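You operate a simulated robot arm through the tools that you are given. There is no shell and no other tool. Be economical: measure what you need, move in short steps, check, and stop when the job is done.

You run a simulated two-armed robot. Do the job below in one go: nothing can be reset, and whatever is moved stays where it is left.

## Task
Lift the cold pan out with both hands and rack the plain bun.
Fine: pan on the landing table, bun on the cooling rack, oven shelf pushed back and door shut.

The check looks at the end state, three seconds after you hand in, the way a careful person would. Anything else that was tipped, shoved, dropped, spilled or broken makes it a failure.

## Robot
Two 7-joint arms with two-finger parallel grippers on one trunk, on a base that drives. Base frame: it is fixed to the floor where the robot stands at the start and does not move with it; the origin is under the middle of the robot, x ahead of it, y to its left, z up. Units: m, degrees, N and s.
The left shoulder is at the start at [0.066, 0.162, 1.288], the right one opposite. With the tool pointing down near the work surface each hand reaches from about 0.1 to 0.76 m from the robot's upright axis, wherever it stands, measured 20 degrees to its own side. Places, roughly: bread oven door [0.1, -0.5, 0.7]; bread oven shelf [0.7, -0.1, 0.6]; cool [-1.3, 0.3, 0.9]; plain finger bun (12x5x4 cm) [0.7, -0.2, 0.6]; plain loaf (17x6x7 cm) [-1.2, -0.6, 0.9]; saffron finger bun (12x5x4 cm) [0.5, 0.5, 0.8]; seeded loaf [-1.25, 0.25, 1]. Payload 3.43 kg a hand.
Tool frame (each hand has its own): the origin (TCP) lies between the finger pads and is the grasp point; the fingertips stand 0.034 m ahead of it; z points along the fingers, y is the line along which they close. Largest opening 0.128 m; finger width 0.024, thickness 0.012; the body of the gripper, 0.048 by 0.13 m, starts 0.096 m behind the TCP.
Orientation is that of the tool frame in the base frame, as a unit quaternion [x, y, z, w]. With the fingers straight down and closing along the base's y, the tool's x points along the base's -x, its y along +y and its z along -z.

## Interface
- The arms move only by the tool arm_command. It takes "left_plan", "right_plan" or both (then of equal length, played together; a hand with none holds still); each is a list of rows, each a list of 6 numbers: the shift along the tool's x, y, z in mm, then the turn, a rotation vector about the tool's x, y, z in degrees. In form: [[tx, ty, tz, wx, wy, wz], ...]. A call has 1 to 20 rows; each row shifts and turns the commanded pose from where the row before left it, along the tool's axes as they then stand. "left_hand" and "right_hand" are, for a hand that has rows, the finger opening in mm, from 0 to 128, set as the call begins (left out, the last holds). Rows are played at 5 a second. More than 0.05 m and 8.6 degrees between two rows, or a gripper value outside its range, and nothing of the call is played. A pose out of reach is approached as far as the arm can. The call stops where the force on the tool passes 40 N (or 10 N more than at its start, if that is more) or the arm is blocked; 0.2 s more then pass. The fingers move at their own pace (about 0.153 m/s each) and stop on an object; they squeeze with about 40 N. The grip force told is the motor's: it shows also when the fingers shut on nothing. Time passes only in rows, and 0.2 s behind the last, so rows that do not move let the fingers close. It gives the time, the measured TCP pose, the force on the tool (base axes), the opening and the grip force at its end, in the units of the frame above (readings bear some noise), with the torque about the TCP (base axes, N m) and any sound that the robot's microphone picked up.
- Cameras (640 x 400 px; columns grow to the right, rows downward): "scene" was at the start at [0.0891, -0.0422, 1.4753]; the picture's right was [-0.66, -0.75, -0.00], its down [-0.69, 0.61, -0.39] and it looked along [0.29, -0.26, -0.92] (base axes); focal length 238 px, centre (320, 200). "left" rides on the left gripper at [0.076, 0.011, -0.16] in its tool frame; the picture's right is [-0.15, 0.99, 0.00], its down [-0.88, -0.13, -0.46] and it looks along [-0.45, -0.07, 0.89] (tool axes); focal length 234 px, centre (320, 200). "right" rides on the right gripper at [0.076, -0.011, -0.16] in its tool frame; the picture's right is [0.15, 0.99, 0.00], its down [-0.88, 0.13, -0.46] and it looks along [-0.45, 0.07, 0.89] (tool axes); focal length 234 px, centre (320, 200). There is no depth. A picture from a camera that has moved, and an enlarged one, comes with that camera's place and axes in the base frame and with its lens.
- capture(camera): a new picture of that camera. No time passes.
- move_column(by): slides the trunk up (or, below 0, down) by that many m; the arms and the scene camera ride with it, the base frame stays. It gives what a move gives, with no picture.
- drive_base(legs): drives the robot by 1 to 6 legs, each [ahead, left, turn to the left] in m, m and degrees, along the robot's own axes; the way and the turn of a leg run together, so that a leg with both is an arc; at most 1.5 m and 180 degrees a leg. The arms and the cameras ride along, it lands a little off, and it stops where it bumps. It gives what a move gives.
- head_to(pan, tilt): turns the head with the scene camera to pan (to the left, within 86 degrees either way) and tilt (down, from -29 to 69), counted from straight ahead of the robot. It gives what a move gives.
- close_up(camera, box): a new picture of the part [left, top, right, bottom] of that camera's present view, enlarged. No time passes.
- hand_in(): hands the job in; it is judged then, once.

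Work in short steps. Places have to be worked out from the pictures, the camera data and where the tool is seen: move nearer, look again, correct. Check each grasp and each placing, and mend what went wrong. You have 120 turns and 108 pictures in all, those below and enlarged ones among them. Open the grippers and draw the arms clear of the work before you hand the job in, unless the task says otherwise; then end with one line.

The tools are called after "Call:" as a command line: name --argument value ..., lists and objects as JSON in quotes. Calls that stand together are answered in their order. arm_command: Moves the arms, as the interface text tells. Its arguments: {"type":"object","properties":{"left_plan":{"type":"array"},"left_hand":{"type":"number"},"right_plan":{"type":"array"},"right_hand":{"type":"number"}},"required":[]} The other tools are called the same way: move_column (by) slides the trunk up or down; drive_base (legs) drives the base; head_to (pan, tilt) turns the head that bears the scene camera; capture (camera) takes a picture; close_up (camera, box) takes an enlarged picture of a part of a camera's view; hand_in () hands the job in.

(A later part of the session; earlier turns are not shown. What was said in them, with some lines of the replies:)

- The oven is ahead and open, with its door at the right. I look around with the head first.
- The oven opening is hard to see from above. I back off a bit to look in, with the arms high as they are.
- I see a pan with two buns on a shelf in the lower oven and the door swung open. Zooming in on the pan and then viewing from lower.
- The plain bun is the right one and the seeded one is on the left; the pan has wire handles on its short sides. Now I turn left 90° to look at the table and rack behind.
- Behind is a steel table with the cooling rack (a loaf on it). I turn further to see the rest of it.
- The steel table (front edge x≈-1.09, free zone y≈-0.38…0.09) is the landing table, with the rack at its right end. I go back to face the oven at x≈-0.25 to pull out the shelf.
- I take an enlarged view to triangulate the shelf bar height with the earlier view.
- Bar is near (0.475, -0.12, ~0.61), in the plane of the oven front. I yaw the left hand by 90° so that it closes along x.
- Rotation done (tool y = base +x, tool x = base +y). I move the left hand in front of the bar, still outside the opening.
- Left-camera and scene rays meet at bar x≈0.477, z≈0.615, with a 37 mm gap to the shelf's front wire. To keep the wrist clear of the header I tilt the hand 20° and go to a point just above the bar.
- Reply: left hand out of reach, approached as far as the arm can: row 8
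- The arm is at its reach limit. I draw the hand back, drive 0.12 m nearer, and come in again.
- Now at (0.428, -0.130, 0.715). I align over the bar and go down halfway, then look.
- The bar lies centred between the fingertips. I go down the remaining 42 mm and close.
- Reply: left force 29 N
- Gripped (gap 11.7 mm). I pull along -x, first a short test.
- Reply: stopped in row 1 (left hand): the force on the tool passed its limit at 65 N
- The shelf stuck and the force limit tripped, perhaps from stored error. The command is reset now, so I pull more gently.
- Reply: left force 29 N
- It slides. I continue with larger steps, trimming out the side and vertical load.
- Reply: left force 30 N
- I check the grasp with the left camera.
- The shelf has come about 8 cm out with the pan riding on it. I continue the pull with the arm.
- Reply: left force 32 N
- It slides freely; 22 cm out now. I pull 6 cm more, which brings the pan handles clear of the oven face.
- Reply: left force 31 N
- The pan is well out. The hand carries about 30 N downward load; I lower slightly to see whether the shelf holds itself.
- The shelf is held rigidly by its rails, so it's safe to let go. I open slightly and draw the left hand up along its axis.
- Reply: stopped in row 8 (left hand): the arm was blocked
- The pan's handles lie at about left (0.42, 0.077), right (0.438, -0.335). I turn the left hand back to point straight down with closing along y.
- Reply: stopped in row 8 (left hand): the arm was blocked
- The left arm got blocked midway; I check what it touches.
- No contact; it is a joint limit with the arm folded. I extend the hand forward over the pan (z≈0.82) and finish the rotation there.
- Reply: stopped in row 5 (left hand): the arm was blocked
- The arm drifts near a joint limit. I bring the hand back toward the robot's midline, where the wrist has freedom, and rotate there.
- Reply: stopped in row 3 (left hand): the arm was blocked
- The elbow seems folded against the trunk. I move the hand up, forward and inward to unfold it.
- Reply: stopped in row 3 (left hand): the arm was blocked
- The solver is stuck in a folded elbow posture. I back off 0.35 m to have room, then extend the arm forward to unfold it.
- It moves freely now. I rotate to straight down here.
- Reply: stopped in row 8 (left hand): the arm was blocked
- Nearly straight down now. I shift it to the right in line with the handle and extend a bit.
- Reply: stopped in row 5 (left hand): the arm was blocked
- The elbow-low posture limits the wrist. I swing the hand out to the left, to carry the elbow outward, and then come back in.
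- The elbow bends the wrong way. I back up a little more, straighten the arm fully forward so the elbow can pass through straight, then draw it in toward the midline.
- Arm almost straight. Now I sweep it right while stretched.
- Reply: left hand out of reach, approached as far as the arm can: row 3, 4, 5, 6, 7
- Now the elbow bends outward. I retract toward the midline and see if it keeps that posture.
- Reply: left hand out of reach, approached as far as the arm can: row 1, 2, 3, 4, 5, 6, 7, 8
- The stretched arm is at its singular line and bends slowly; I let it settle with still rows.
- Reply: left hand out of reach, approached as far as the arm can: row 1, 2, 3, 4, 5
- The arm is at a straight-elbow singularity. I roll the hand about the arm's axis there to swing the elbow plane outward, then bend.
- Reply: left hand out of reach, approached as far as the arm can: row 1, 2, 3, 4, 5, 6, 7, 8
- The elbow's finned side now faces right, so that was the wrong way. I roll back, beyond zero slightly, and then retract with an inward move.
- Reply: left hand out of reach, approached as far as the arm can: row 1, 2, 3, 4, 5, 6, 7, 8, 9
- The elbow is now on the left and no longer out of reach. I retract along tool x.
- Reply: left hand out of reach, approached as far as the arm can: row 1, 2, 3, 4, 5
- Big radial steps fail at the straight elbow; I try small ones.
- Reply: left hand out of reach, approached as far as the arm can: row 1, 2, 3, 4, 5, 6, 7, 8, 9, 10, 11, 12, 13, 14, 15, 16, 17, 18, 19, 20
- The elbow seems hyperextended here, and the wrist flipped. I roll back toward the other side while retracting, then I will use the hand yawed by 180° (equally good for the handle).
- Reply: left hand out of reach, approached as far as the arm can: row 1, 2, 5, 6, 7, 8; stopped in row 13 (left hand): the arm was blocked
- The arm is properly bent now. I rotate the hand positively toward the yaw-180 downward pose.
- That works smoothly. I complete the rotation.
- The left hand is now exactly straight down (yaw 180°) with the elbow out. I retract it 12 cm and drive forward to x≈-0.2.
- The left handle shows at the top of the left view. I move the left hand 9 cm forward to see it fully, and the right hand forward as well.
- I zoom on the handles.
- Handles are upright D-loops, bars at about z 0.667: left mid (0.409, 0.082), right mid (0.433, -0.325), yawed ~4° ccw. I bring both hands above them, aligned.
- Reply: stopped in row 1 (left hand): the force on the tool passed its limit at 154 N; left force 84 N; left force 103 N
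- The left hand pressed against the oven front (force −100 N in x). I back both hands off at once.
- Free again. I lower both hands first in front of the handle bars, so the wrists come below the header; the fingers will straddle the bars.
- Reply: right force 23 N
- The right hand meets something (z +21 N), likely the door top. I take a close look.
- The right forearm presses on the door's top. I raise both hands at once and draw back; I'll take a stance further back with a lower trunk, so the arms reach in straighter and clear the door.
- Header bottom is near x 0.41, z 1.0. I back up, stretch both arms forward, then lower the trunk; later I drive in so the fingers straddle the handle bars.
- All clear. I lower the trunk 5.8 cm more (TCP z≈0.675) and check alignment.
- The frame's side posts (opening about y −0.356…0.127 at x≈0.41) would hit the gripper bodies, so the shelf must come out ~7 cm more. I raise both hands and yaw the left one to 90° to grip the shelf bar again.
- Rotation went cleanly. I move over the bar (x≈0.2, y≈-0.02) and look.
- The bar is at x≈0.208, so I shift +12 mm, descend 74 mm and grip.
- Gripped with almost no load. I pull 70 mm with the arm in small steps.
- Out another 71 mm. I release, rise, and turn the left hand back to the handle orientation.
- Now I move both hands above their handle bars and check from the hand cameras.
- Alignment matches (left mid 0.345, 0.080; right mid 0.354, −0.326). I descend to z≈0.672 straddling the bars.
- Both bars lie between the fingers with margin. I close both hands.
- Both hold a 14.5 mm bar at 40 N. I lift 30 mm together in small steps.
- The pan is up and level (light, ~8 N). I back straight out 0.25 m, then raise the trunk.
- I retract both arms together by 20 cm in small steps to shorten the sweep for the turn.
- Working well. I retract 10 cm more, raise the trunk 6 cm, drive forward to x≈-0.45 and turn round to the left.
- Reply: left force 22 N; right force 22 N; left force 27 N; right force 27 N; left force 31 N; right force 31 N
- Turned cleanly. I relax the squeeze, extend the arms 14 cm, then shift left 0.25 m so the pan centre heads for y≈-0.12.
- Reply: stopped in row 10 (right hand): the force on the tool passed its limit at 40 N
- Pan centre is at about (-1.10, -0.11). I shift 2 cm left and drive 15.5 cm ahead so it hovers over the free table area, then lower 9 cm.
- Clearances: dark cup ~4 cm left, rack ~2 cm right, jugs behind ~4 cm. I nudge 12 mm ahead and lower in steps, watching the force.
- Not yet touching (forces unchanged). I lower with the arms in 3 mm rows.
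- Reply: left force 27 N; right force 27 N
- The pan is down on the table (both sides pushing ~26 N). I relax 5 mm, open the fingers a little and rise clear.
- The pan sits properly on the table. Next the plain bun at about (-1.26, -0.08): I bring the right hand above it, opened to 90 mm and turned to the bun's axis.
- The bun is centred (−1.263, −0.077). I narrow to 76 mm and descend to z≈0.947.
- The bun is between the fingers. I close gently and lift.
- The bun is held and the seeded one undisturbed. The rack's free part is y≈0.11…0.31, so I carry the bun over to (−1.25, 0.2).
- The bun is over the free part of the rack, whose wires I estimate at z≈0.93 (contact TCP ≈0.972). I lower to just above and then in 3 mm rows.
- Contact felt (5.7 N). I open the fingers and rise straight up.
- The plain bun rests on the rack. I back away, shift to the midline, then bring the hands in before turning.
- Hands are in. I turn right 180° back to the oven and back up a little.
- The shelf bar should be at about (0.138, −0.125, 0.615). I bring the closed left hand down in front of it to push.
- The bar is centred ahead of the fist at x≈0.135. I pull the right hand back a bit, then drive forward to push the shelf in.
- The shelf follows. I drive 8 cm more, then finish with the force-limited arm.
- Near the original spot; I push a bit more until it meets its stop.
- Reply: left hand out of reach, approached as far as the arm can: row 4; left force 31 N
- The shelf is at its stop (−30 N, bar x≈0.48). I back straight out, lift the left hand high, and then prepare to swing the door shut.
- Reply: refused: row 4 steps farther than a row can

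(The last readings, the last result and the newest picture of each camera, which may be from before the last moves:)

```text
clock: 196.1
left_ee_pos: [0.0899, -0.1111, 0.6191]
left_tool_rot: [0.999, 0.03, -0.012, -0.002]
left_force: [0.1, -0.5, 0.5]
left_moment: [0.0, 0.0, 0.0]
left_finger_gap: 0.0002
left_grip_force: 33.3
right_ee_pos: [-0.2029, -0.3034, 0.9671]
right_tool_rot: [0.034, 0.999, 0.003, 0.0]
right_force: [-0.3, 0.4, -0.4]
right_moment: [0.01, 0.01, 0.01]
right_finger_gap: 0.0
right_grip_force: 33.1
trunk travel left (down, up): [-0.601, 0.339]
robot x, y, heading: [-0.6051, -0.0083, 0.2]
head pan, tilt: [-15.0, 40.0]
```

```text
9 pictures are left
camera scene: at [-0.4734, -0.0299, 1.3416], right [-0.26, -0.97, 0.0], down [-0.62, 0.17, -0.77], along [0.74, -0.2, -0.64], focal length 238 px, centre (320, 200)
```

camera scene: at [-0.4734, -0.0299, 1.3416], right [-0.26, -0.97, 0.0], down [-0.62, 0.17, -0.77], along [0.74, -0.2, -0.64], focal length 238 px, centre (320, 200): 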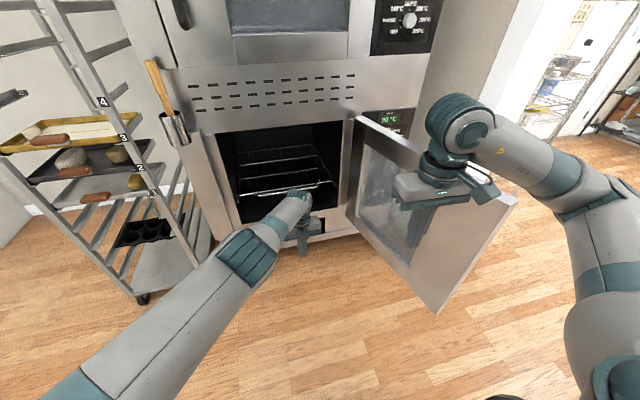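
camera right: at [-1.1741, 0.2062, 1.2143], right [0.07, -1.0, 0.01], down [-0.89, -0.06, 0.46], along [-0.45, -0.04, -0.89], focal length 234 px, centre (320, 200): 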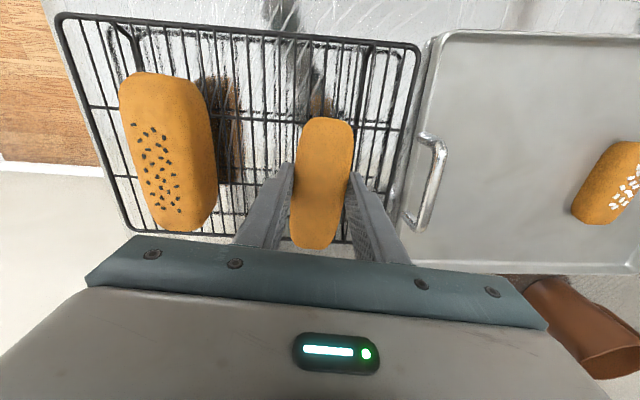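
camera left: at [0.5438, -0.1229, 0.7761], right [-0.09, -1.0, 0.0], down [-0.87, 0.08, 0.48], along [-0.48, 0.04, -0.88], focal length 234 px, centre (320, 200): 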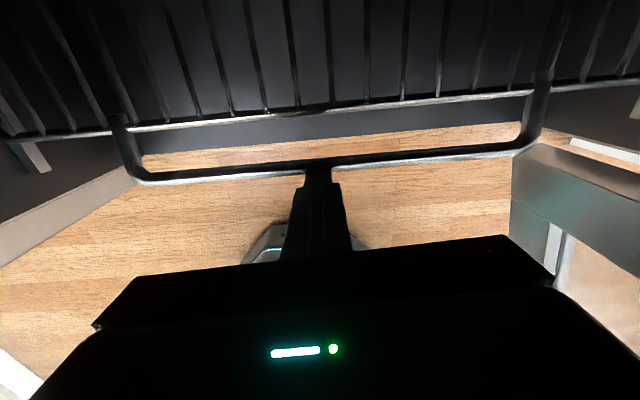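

The shelf is in. Door: hinge ≈(0.41, −0.37), tip ≈(−0.195, −0.56), top z≈1.0. First I raise the left hand well above the door, then back up and shift right so the right hand passes round the door's free edge.

Call:
arm_command --left_plan '[[-14, -4, -42, 0, 0, 0], [-14, -4, -42, 0, 0, 0], [-14, -6, -42, 0, 0, 0], [-14, -8, -42, 0, 0, 0], [-14, -12, -42, 0, 0, 0], [-14, -12, -42, 0, 0, 0], [-14, -12, -42, 0, 0, 0], [-14, -12, -42, 0, 0, 0], [-14, -12, -42, 0, 0, 0], [-14, -12, -42, 0, 0, 0], [-14, -12, -42, 0, 0, 0], [-10, -12, -30, 0, 0, 0]]'

Call:
drive_base --legs '[[-0.12, 0, 0], [0, -0.4, 0]]'

Call:
capture --camera "scene"

```text
clock: 198.7
left_ee_pos: [-0.0698, -0.0045, 1.1149]
left_tool_rot: [1.0, 0.029, -0.012, -0.003]
left_force: [0.5, -1.0, 0.5]
left_moment: [-0.02, -0.01, -0.01]
left_finger_gap: 0.0003
left_grip_force: 33.2
right_ee_pos: [-0.2041, -0.3029, 0.9677]
right_tool_rot: [0.034, 0.999, 0.003, 0.0]
right_force: [-0.5, -0.3, 0.1]
right_moment: [-0.04, -0.04, -0.01]
right_finger_gap: 0.0003
right_grip_force: 33.1
trunk travel left (down, up): [-0.601, 0.339]
robot x, y, heading: [-0.608, -0.0064, -0.0]
head pan, tilt: [-15.0, 40.0]
```

```text
clock: 202.1
left_ee_pos: [-0.1906, -0.4024, 1.1135]
left_tool_rot: [0.999, 0.029, -0.012, -0.002]
left_force: [0.6, -0.4, 0.5]
left_moment: [0.02, -0.03, 0.02]
left_finger_gap: 0.0004
left_grip_force: 32.8
right_ee_pos: [-0.3252, -0.7005, 0.9674]
right_tool_rot: [0.034, 0.999, 0.003, 0.0]
right_force: [-0.9, -0.1, -0.7]
right_moment: [0.02, -0.02, -0.03]
right_finger_gap: 0.0001
right_grip_force: 32.8
trunk travel left (down, up): [-0.601, 0.339]
robot x, y, heading: [-0.7285, -0.4007, -0.0]
head pan, tilt: [-15.0, 40.0]
```

```text
8 pictures are left
camera scene: at [-0.5951, -0.427, 1.3417], right [-0.26, -0.97, 0.0], down [-0.62, 0.17, -0.77], along [0.74, -0.2, -0.64], focal length 238 px, centre (320, 200)
```

scene: 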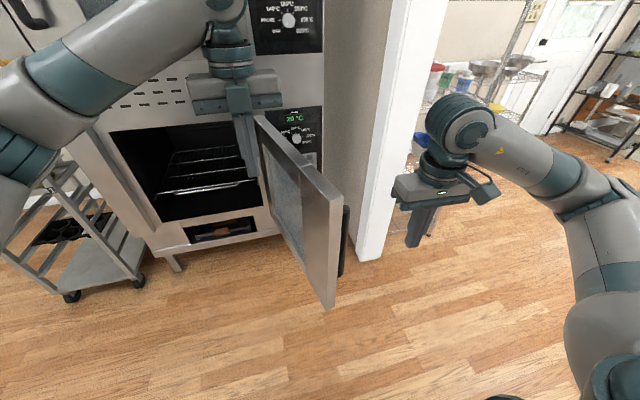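

The door tip is confirmed at (−0.195, −0.58), with a handle outside. I extend the right hand along the outer side and lower it to z≈0.82.

Call:
arm_command --right_plan '[[-42.5, -4, 0, 0, 0, 0], [-42.5, -4, 0, 0, 0, 0], [-42.5, -2, 0, 0, 0, 0], [-42.5, 0, 0, 0, 0, 0], [-42.5, 0, 0, 0, 0, 0], [-42.5, 0, 0, 0, 0, 0], [0, 0, 36, 0, 0, 0], [0, 0, 36, 0, 0, 0], [0, 0, 36, 0, 0, 0], [0, 0, 36, 0, 0, 0]]'

Call:
drive_base --legs '[[0, 0.16, 0]]'

Call:
capture --camera "scene"

```text
clock: 204.2
left_ee_pos: [-0.1906, -0.4019, 1.1142]
left_tool_rot: [0.999, 0.03, -0.012, -0.002]
left_force: [0.4, -0.2, 0.2]
left_moment: [0.0, 0.02, 0.02]
left_finger_gap: 0.0003
left_grip_force: 33.1
right_ee_pos: [-0.0703, -0.7264, 0.8231]
right_tool_rot: [0.034, 0.999, 0.003, 0.0]
right_force: [-0.1, -0.4, 0.3]
right_moment: [0.03, -0.01, 0.02]
right_finger_gap: 0.0
right_grip_force: 33.3
trunk travel left (down, up): [-0.601, 0.339]
robot x, y, heading: [-0.7282, -0.4001, -0.1]
head pan, tilt: [-15.0, 40.0]
```

```text
clock: 205.7
left_ee_pos: [-0.1911, -0.2402, 1.1134]
left_tool_rot: [0.999, 0.03, -0.011, -0.001]
left_force: [-0.4, 1.0, -0.2]
left_moment: [-0.03, 0.01, 0.0]
left_finger_gap: 0.0
left_grip_force: 33.5
right_ee_pos: [-0.0704, -0.565, 0.8235]
right_tool_rot: [0.034, 0.999, 0.002, -0.001]
right_force: [-0.2, 0.1, -0.4]
right_moment: [0.01, 0.01, -0.02]
right_finger_gap: 0.0
right_grip_force: 33.2
trunk travel left (down, up): [-0.601, 0.339]
robot x, y, heading: [-0.7247, -0.2389, -0.2]
head pan, tilt: [-15.0, 40.0]
```

```text
7 pictures are left
camera scene: at [-0.5946, -0.2655, 1.3417], right [-0.26, -0.97, 0.0], down [-0.62, 0.17, -0.77], along [0.74, -0.2, -0.64], focal length 238 px, centre (320, 200)
```

scene: 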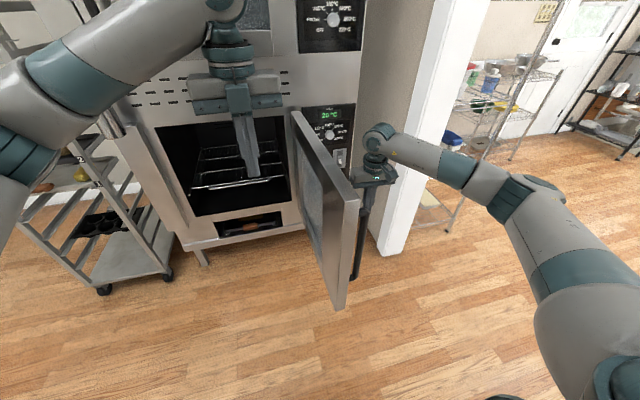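

The door is already turning with the hand. I keep sweeping left.

Call:
drive_base --legs '[[-0.01, 0.18, 0], [0.0, 0.16, 0]]'

Call:
capture --camera "scene"

```text
clock: 208.2
left_ee_pos: [-0.2001, 0.0983, 1.1139]
left_tool_rot: [1.0, 0.029, -0.012, -0.003]
left_force: [0.2, 0.6, -0.4]
left_moment: [0.0, 0.02, 0.0]
left_finger_gap: 0.0001
left_grip_force: 32.7
right_ee_pos: [-0.0797, -0.2267, 0.8233]
right_tool_rot: [0.034, 0.999, 0.002, 0.0]
right_force: [0.2, -0.7, -0.2]
right_moment: [0.01, -0.02, 0.01]
right_finger_gap: 0.0
right_grip_force: 32.8
trunk travel left (down, up): [-0.601, 0.339]
robot x, y, heading: [-0.737, 0.0983, 0.1]
head pan, tilt: [-15.0, 40.0]
```

```text
6 pictures are left
camera scene: at [-0.6043, 0.0726, 1.3417], right [-0.26, -0.97, 0.0], down [-0.62, 0.17, -0.77], along [0.74, -0.2, -0.64], focal length 238 px, centre (320, 200)
```

scene: 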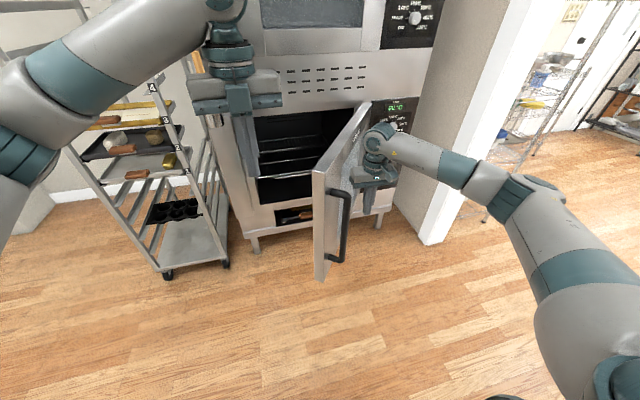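

Door at about 65°. I go ahead and left to push it further.

Call:
drive_base --legs '[[0.15, 0.16, 0], [0.12, 0.06, 0]]'

Call:
capture --camera "scene"

```text
clock: 210.8
left_ee_pos: [0.0699, 0.3158, 1.1143]
left_tool_rot: [0.999, 0.03, -0.011, -0.002]
left_force: [0.1, 0.2, -0.1]
left_moment: [0.0, 0.03, -0.04]
left_finger_gap: 0.0
left_grip_force: 32.9
right_ee_pos: [0.1889, -0.0079, 0.8244]
right_tool_rot: [0.035, 0.999, 0.002, -0.001]
right_force: [0.5, -0.7, -0.8]
right_moment: [-0.02, -0.03, 0.02]
right_finger_gap: 0.0002
right_grip_force: 32.9
trunk travel left (down, up): [-0.601, 0.339]
robot x, y, heading: [-0.4633, 0.316, -0.1]
head pan, tilt: [-15.0, 40.0]
```

```text
5 pictures are left
camera scene: at [-0.3339, 0.2911, 1.3417], right [-0.26, -0.97, 0.0], down [-0.62, 0.17, -0.77], along [0.74, -0.2, -0.64], focal length 238 px, centre (320, 200)
```

scene: 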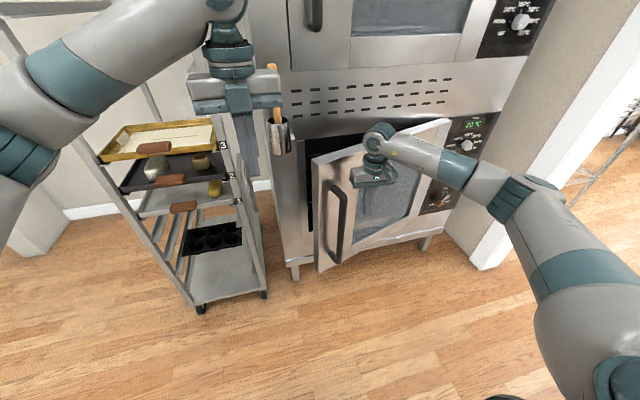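

Door at roughly 15–20°. I pull the left hand back a bit for clearance and drive ahead 12 cm.

Call:
arm_command --left_plan '[[-30, 15, 0, 0, 0, 0], [-30, 15, 0, 0, 0, 0], [-30, 15, 0, 0, 0, 0]]'

Call:
drive_base --legs '[[0.12, 0, 0]]'

Call:
arm_command --right_plan '[[-5, 0, 0, 0, 0, 0], [-5, 0, 0, 0, 0, 0], [-5, 0, 0, 0, 0, 0], [-5, 0, 0, 0, 0, 0], [-5, 0, 0, 0, 0, 0], [-5, 0, 0, 0, 0, 0]]'

Call:
capture --camera "scene"

```text
clock: 211.6
left_ee_pos: [-0.0183, 0.2658, 1.1147]
left_tool_rot: [0.999, 0.03, -0.011, -0.003]
left_force: [0.2, -0.6, -0.3]
left_moment: [0.01, 0.0, 0.01]
left_finger_gap: 0.0001
left_grip_force: 32.7
right_ee_pos: [0.19, -0.0098, 0.8228]
right_tool_rot: [0.034, 0.999, 0.003, 0.0]
right_force: [-0.1, -0.5, -0.8]
right_moment: [0.02, -0.02, -0.04]
right_finger_gap: 0.0002
right_grip_force: 33.3
trunk travel left (down, up): [-0.601, 0.339]
robot x, y, heading: [-0.4652, 0.3198, 0.3]
head pan, tilt: [-15.0, 40.0]
```

```text
clock: 212.8
left_ee_pos: [0.1018, 0.2672, 1.1151]
left_tool_rot: [1.0, 0.029, -0.011, -0.002]
left_force: [-1.0, -0.7, 0.4]
left_moment: [0.01, 0.04, -0.01]
left_finger_gap: 0.0
left_grip_force: 32.6
right_ee_pos: [0.309, -0.0078, 0.8232]
right_tool_rot: [0.033, 0.999, 0.002, -0.001]
right_force: [0.7, 0.4, 0.3]
right_moment: [-0.01, 0.02, -0.02]
right_finger_gap: 0.0
right_grip_force: 32.6
trunk travel left (down, up): [-0.601, 0.339]
robot x, y, heading: [-0.3501, 0.3174, 0.1]
head pan, tilt: [-15.0, 40.0]
```

```text
clock: 214.2
left_ee_pos: [0.1011, 0.2657, 1.1157]
left_tool_rot: [1.0, 0.029, -0.01, -0.002]
left_force: [0.9, 0.0, -0.1]
left_moment: [-0.01, 0.03, -0.02]
left_finger_gap: 0.0002
left_grip_force: 32.5
right_ee_pos: [0.3398, -0.0105, 0.8226]
right_tool_rot: [0.034, 0.999, 0.002, -0.001]
right_force: [0.3, -0.3, 0.0]
right_moment: [0.01, 0.0, 0.01]
right_finger_gap: 0.0001
right_grip_force: 32.5
trunk travel left (down, up): [-0.601, 0.339]
robot x, y, heading: [-0.3506, 0.3166, 0.0]
head pan, tilt: [-15.0, 40.0]
```

```text
4 pictures are left
camera scene: at [-0.2146, 0.2912, 1.3417], right [-0.26, -0.97, 0.0], down [-0.62, 0.17, -0.77], along [0.74, -0.2, -0.64], focal length 238 px, centre (320, 200)
```

scene: 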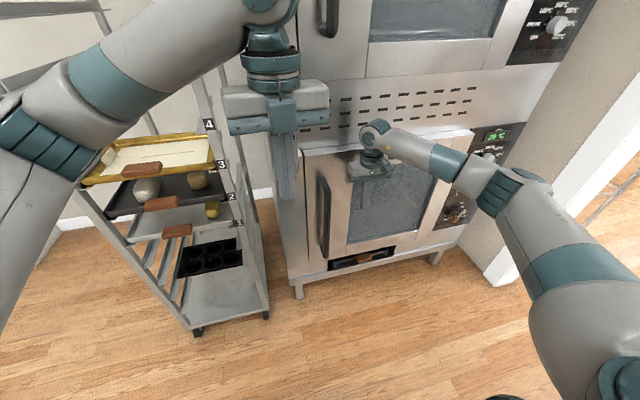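

Nearly shut. I keep pushing with the force-limited arm until it meets the frame.

Call:
arm_command --right_plan '[[-4, 0, 0, 0, 0, 0], [-4, 0, 0, 0, 0, 0], [-4, 0, 0, 0, 0, 0], [-4, 0, 0, 0, 0, 0], [-4, 0, 0, 0, 0, 0], [-4, 0, 0, 0, 0, 0], [-4, 0, 0, 0, 0, 0], [-4, 0, 0, 0, 0, 0], [-4, 0, 0, 0, 0, 0], [-4, 0, 0, 0, 0, 0], [-4, 0, 0, 0, 0, 0], [-4, 0, 0, 0, 0, 0]]'

```text
clock: 216.2
left_ee_pos: [0.0961, 0.2662, 1.1164]
left_tool_rot: [1.0, 0.028, -0.01, -0.002]
left_force: [-0.7, 0.7, 0.3]
left_moment: [-0.02, 0.02, -0.02]
left_finger_gap: 0.0001
left_grip_force: 33.0
right_ee_pos: [0.3677, -0.0123, 0.8238]
right_tool_rot: [0.032, 0.999, 0.002, -0.003]
right_force: [-19.5, 2.9, 6.0]
right_moment: [-0.22, -2.92, 0.38]
right_finger_gap: 0.0
right_grip_force: 33.2
trunk travel left (down, up): [-0.601, 0.339]
robot x, y, heading: [-0.3514, 0.3135, -0.2]
head pan, tilt: [-15.0, 40.0]
stopped in row 9 (right hand): the force on the tool passed its limit at 44 N (the readings are from after the stop); the commanded pose is now the measured one
```

Stopped at 44 N. I look closely whether the door is flush.

Call:
close_up --camera "scene" --box '[260, 100, 500, 280]'

```text
2.22 times, centred on (380, 190) of scene
camera zoom: at [-0.2197, 0.2917, 1.3423], right [-0.26, -0.97, 0.0], down [-0.62, 0.17, -0.77], along [0.74, -0.2, -0.64], focal length 530 px, centre (187, 222)
```

zoom: 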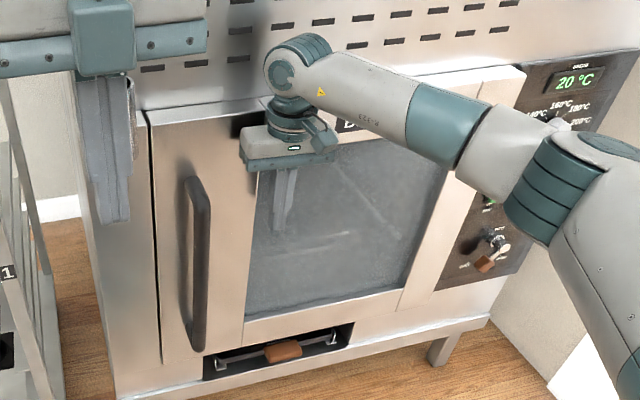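

It looks nearly flush, but the wrist may have met the panel above. I back off, go lower and further from the hinge, and push again.

Call:
arm_command --right_plan '[[20, 0, 0, 0, 0, 0], [10, 20, 35, 0, 0, 0], [0, 30, 35, 0, 0, 0], [0, 30, 35, 0, 0, 0], [0, 0, 25, 0, 0, 0]]'

Call:
arm_command --right_plan '[[-5, 0, 0, 0, 0, 0], [-5, 0, 0, 0, 0, 0], [-5, 0, 0, 0, 0, 0], [-5, 0, 0, 0, 0, 0], [-4, 0, 0, 0, 0, 0], [-4, 0, 0, 0, 0, 0], [-4, 0, 0, 0, 0, 0], [-4, 0, 0, 0, 0, 0], [-4, 0, 0, 0, 0, 0], [-4, 0, 0, 0, 0, 0], [-4, 0, 0, 0, 0, 0], [-4, 0, 0, 0, 0, 0], [-4, 0, 0, 0, 0, 0], [-4, 0, 0, 0, 0, 0]]'

```text
clock: 217.3
left_ee_pos: [0.1015, 0.2594, 1.1151]
left_tool_rot: [1.0, 0.023, -0.012, -0.001]
left_force: [1.1, 1.4, -0.5]
left_moment: [-0.15, 0.21, -0.01]
left_finger_gap: 0.0
left_grip_force: 33.4
right_ee_pos: [0.3474, 0.0351, 0.7242]
right_tool_rot: [0.056, 0.998, -0.006, 0.001]
right_force: [-25.9, -38.7, 11.3]
right_moment: [5.96, -3.59, 1.33]
right_finger_gap: 0.0
right_grip_force: 33.3
trunk travel left (down, up): [-0.601, 0.339]
robot x, y, heading: [-0.3471, 0.3124, -1.0]
head pan, tilt: [-15.0, 40.0]
stopped in row 5 (right hand): the force on the tool passed its limit at 138 N (the readings are from after the stop); the commanded pose is now the measured one
```

```text
clock: 218.5
left_ee_pos: [0.0976, 0.2586, 1.1169]
left_tool_rot: [1.0, 0.022, -0.01, -0.003]
left_force: [-1.0, 0.0, 0.4]
left_moment: [-0.05, 0.01, -0.02]
left_finger_gap: 0.0001
left_grip_force: 32.6
right_ee_pos: [0.3673, 0.033, 0.7257]
right_tool_rot: [0.054, 0.999, -0.006, 0.0]
right_force: [-14.9, -14.8, 5.3]
right_moment: [2.38, -1.79, 1.03]
right_finger_gap: 0.0
right_grip_force: 33.2
trunk travel left (down, up): [-0.601, 0.339]
robot x, y, heading: [-0.3517, 0.3176, -0.6]
head pan, tilt: [-15.0, 40.0]
stopped in row 6 (right hand): the force on the tool passed its limit at 60 N (the readings are from after the stop); the commanded pose is now the measured one
```

The gripper body caught the door handle sideways. I back off, move away from the handle, and push once more at this lower height.

Call:
arm_command --right_plan '[[15, -5, 0, 0, 0, 0], [15, -25, 0, 0, 0, 0], [0, -30, 0, 0, 0, -2.5]]'

Call:
arm_command --right_plan '[[-5, 0, 0, 0, 0, 0], [-5, 0, 0, 0, 0, 0], [-5, 0, 0, 0, 0, 0], [-5, 0, 0, 0, 0, 0], [-5, 0, 0, 0, 0, 0], [-4, 0, 0, 0, 0, 0], [-4, 0, 0, 0, 0, 0], [-4, 0, 0, 0, 0, 0], [-4, 0, 0, 0, 0, 0], [-4, 0, 0, 0, 0, 0], [-4, 0, 0, 0, 0, 0], [-4, 0, 0, 0, 0, 0], [-4, 0, 0, 0, 0, 0], [-4, 0, 0, 0, 0, 0]]'

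```text
clock: 219.3
left_ee_pos: [0.1011, 0.2595, 1.1149]
left_tool_rot: [1.0, 0.023, -0.011, -0.003]
left_force: [0.2, -0.3, 1.2]
left_moment: [0.0, -0.02, 0.01]
left_finger_gap: 0.0
left_grip_force: 33.0
right_ee_pos: [0.3361, -0.0192, 0.7229]
right_tool_rot: [0.03, 1.0, -0.003, 0.0]
right_force: [0.1, -0.1, -0.3]
right_moment: [0.02, 0.01, -0.03]
right_finger_gap: 0.0001
right_grip_force: 33.5
trunk travel left (down, up): [-0.601, 0.339]
robot x, y, heading: [-0.3489, 0.3159, -0.8]
head pan, tilt: [-15.0, 40.0]
```

```text
clock: 222.3
left_ee_pos: [0.0823, 0.2604, 1.1232]
left_tool_rot: [1.0, 0.022, -0.004, -0.002]
left_force: [-0.3, 0.3, -0.1]
left_moment: [0.03, 0.03, 0.04]
left_finger_gap: 0.0
left_grip_force: 33.5
right_ee_pos: [0.3744, -0.0211, 0.7241]
right_tool_rot: [0.027, 1.0, -0.006, -0.002]
right_force: [0.3, 0.2, 0.1]
right_moment: [0.02, 0.03, -0.01]
right_finger_gap: 0.0
right_grip_force: 33.3
trunk travel left (down, up): [-0.601, 0.339]
robot x, y, heading: [-0.3484, 0.3157, -0.8]
head pan, tilt: [-15.0, 40.0]
```

No tool force but the robot is being pushed back, so the wrist link is pressing the door. I back off and look.

Call:
arm_command --right_plan '[[25, 0, 0, 0, 0, 0], [30, 0, 0, 0, 0, 0], [30, 0, 0, 0, 0, 0]]'

Call:
drive_base --legs '[[-0.3, 0, 0.8]]'

Call:
head_to --pan -10 --tilt 30

Call:
capture --camera "scene"

```text
clock: 223.1
left_ee_pos: [0.1021, 0.2581, 1.1162]
left_tool_rot: [1.0, 0.022, -0.011, -0.002]
left_force: [0.5, 0.1, 1.0]
left_moment: [0.03, 0.0, 0.03]
left_finger_gap: 0.0
left_grip_force: 32.4
right_ee_pos: [0.3125, -0.0175, 0.7249]
right_tool_rot: [0.032, 0.999, -0.004, 0.002]
right_force: [-0.3, -0.9, -0.8]
right_moment: [0.01, 0.02, 0.01]
right_finger_gap: 0.0
right_grip_force: 32.5
trunk travel left (down, up): [-0.601, 0.339]
robot x, y, heading: [-0.3525, 0.3154, -0.6]
head pan, tilt: [-15.0, 40.0]
```

```text
clock: 225.2
left_ee_pos: [-0.2006, 0.2657, 1.115]
left_tool_rot: [1.0, 0.028, -0.011, -0.003]
left_force: [-0.6, -1.0, -0.2]
left_moment: [-0.03, 0.0, 0.02]
left_finger_gap: 0.0002
left_grip_force: 33.6
right_ee_pos: [0.0123, -0.0076, 0.7236]
right_tool_rot: [0.024, 1.0, -0.004, 0.001]
right_force: [-0.6, -1.1, 1.0]
right_moment: [0.03, -0.01, 0.01]
right_finger_gap: 0.0
right_grip_force: 33.3
trunk travel left (down, up): [-0.601, 0.339]
robot x, y, heading: [-0.6494, 0.3129, -0.1]
head pan, tilt: [-15.0, 40.0]
```

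```text
clock: 225.9
left_ee_pos: [-0.2012, 0.266, 1.1164]
left_tool_rot: [1.0, 0.028, -0.012, -0.002]
left_force: [0.8, 0.2, 0.4]
left_moment: [0.0, 0.0, -0.01]
left_finger_gap: 0.0
left_grip_force: 33.3
right_ee_pos: [0.0127, -0.007, 0.7247]
right_tool_rot: [0.023, 1.0, -0.005, 0.0]
right_force: [0.4, -0.4, -0.4]
right_moment: [-0.03, -0.02, 0.01]
right_finger_gap: 0.0
right_grip_force: 32.9
trunk travel left (down, up): [-0.601, 0.339]
robot x, y, heading: [-0.6462, 0.3207, -0.0]
head pan, tilt: [-10.0, 30.0]
```

```text
2 pictures are left
camera scene: at [-0.5101, 0.2977, 1.357], right [-0.17, -0.98, 0.0], down [-0.49, 0.09, -0.87], along [0.85, -0.15, -0.5], focal length 238 px, centre (320, 200)
```

scene: 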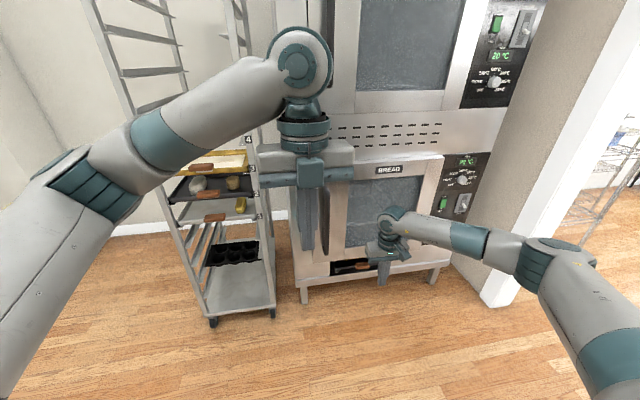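

The door seems shut, but its free edge is hidden behind the left arm. I shift right and check that edge closely.

Call:
drive_base --legs '[[0, -0.42, 0]]'

Call:
head_to --pan 12 --tilt 32

Call:
close_up --camera "scene" --box '[220, 60, 500, 300]'

```text
clock: 228.5
left_ee_pos: [-0.1999, -0.1526, 1.1162]
left_tool_rot: [0.999, 0.031, -0.011, -0.002]
left_force: [0.3, -0.2, 0.1]
left_moment: [0.0, -0.01, 0.02]
left_finger_gap: 0.0
left_grip_force: 33.6
right_ee_pos: [0.0159, -0.4261, 0.7238]
right_tool_rot: [0.022, 1.0, -0.004, 0.0]
right_force: [0.3, 0.0, 0.2]
right_moment: [0.02, -0.01, 0.0]
right_finger_gap: 0.0001
right_grip_force: 32.2
trunk travel left (down, up): [-0.601, 0.339]
robot x, y, heading: [-0.6517, -0.1024, -0.0]
head pan, tilt: [-10.0, 30.0]
```

```text
clock: 229.3
left_ee_pos: [-0.1994, -0.1525, 1.1164]
left_tool_rot: [0.999, 0.032, -0.013, -0.003]
left_force: [-0.1, -0.4, 0.3]
left_moment: [-0.03, -0.02, -0.02]
left_finger_gap: 0.0003
left_grip_force: 33.5
right_ee_pos: [0.0163, -0.4244, 0.7234]
right_tool_rot: [0.021, 1.0, -0.004, 0.0]
right_force: [-0.3, 1.1, 0.3]
right_moment: [-0.01, -0.02, -0.02]
right_finger_gap: 0.0001
right_grip_force: 32.9
trunk travel left (down, up): [-0.601, 0.339]
robot x, y, heading: [-0.6477, -0.1058, 0.2]
head pan, tilt: [12.0, 32.0]
```

```text
1.67 times, centred on (360, 180) of scene
camera zoom: at [-0.5108, -0.0887, 1.3539], right [0.21, -0.98, 0.0], down [-0.52, -0.11, -0.85], along [0.83, 0.18, -0.53], focal length 398 px, centre (253, 233)
```

zoom: 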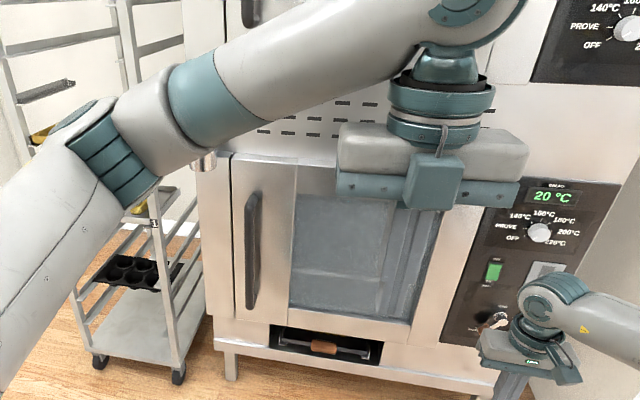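

Door face is parallel to the oven front and flush, after hard presses against its stop. The shelf is in, pan on the table, bun on the rack. I open both grippers in free space, then hand in.

Call:
arm_command --left_plan '[[0, 0, 0, 0, 0, 0], [0, 0, 0, 0, 0, 0], [0, 0, 0, 0, 0, 0]]' --right_plan '[[20, 0, 0, 0, 0, 0], [20, 0, 0, 0, 0, 0], [0, 0, 0, 0, 0, 0]]' --left_hand 100 --right_hand 100

Call:
hand_in

```text
clock: 230.1
left_ee_pos: [-0.1992, -0.1529, 1.1153]
left_tool_rot: [0.999, 0.032, -0.011, -0.002]
left_force: [-0.7, 0.8, 0.9]
left_moment: [0.01, 0.0, -0.02]
left_finger_gap: 0.0999
left_grip_force: 0.1
right_ee_pos: [-0.0239, -0.423, 0.7249]
right_tool_rot: [0.022, 1.0, -0.004, 0.0]
right_force: [-0.2, 0.0, 0.7]
right_moment: [-0.02, 0.02, 0.03]
right_finger_gap: 0.1
right_grip_force: 0.2
trunk travel left (down, up): [-0.601, 0.339]
robot x, y, heading: [-0.6496, -0.1066, 0.3]
head pan, tilt: [12.0, 32.0]
```

```text
The job is handed in.
```

I handed the job in: the pan is on the landing table with the seeded bun still on it, the plain bun is on the cooling rack, the oven shelf is pushed back to its stop, and the door is shut as far as I can tell (it looks flush in the last picture, but I did not measure it). The arms bumped the oven front, door top and door handle a few times; I saw nothing moved or damaged.
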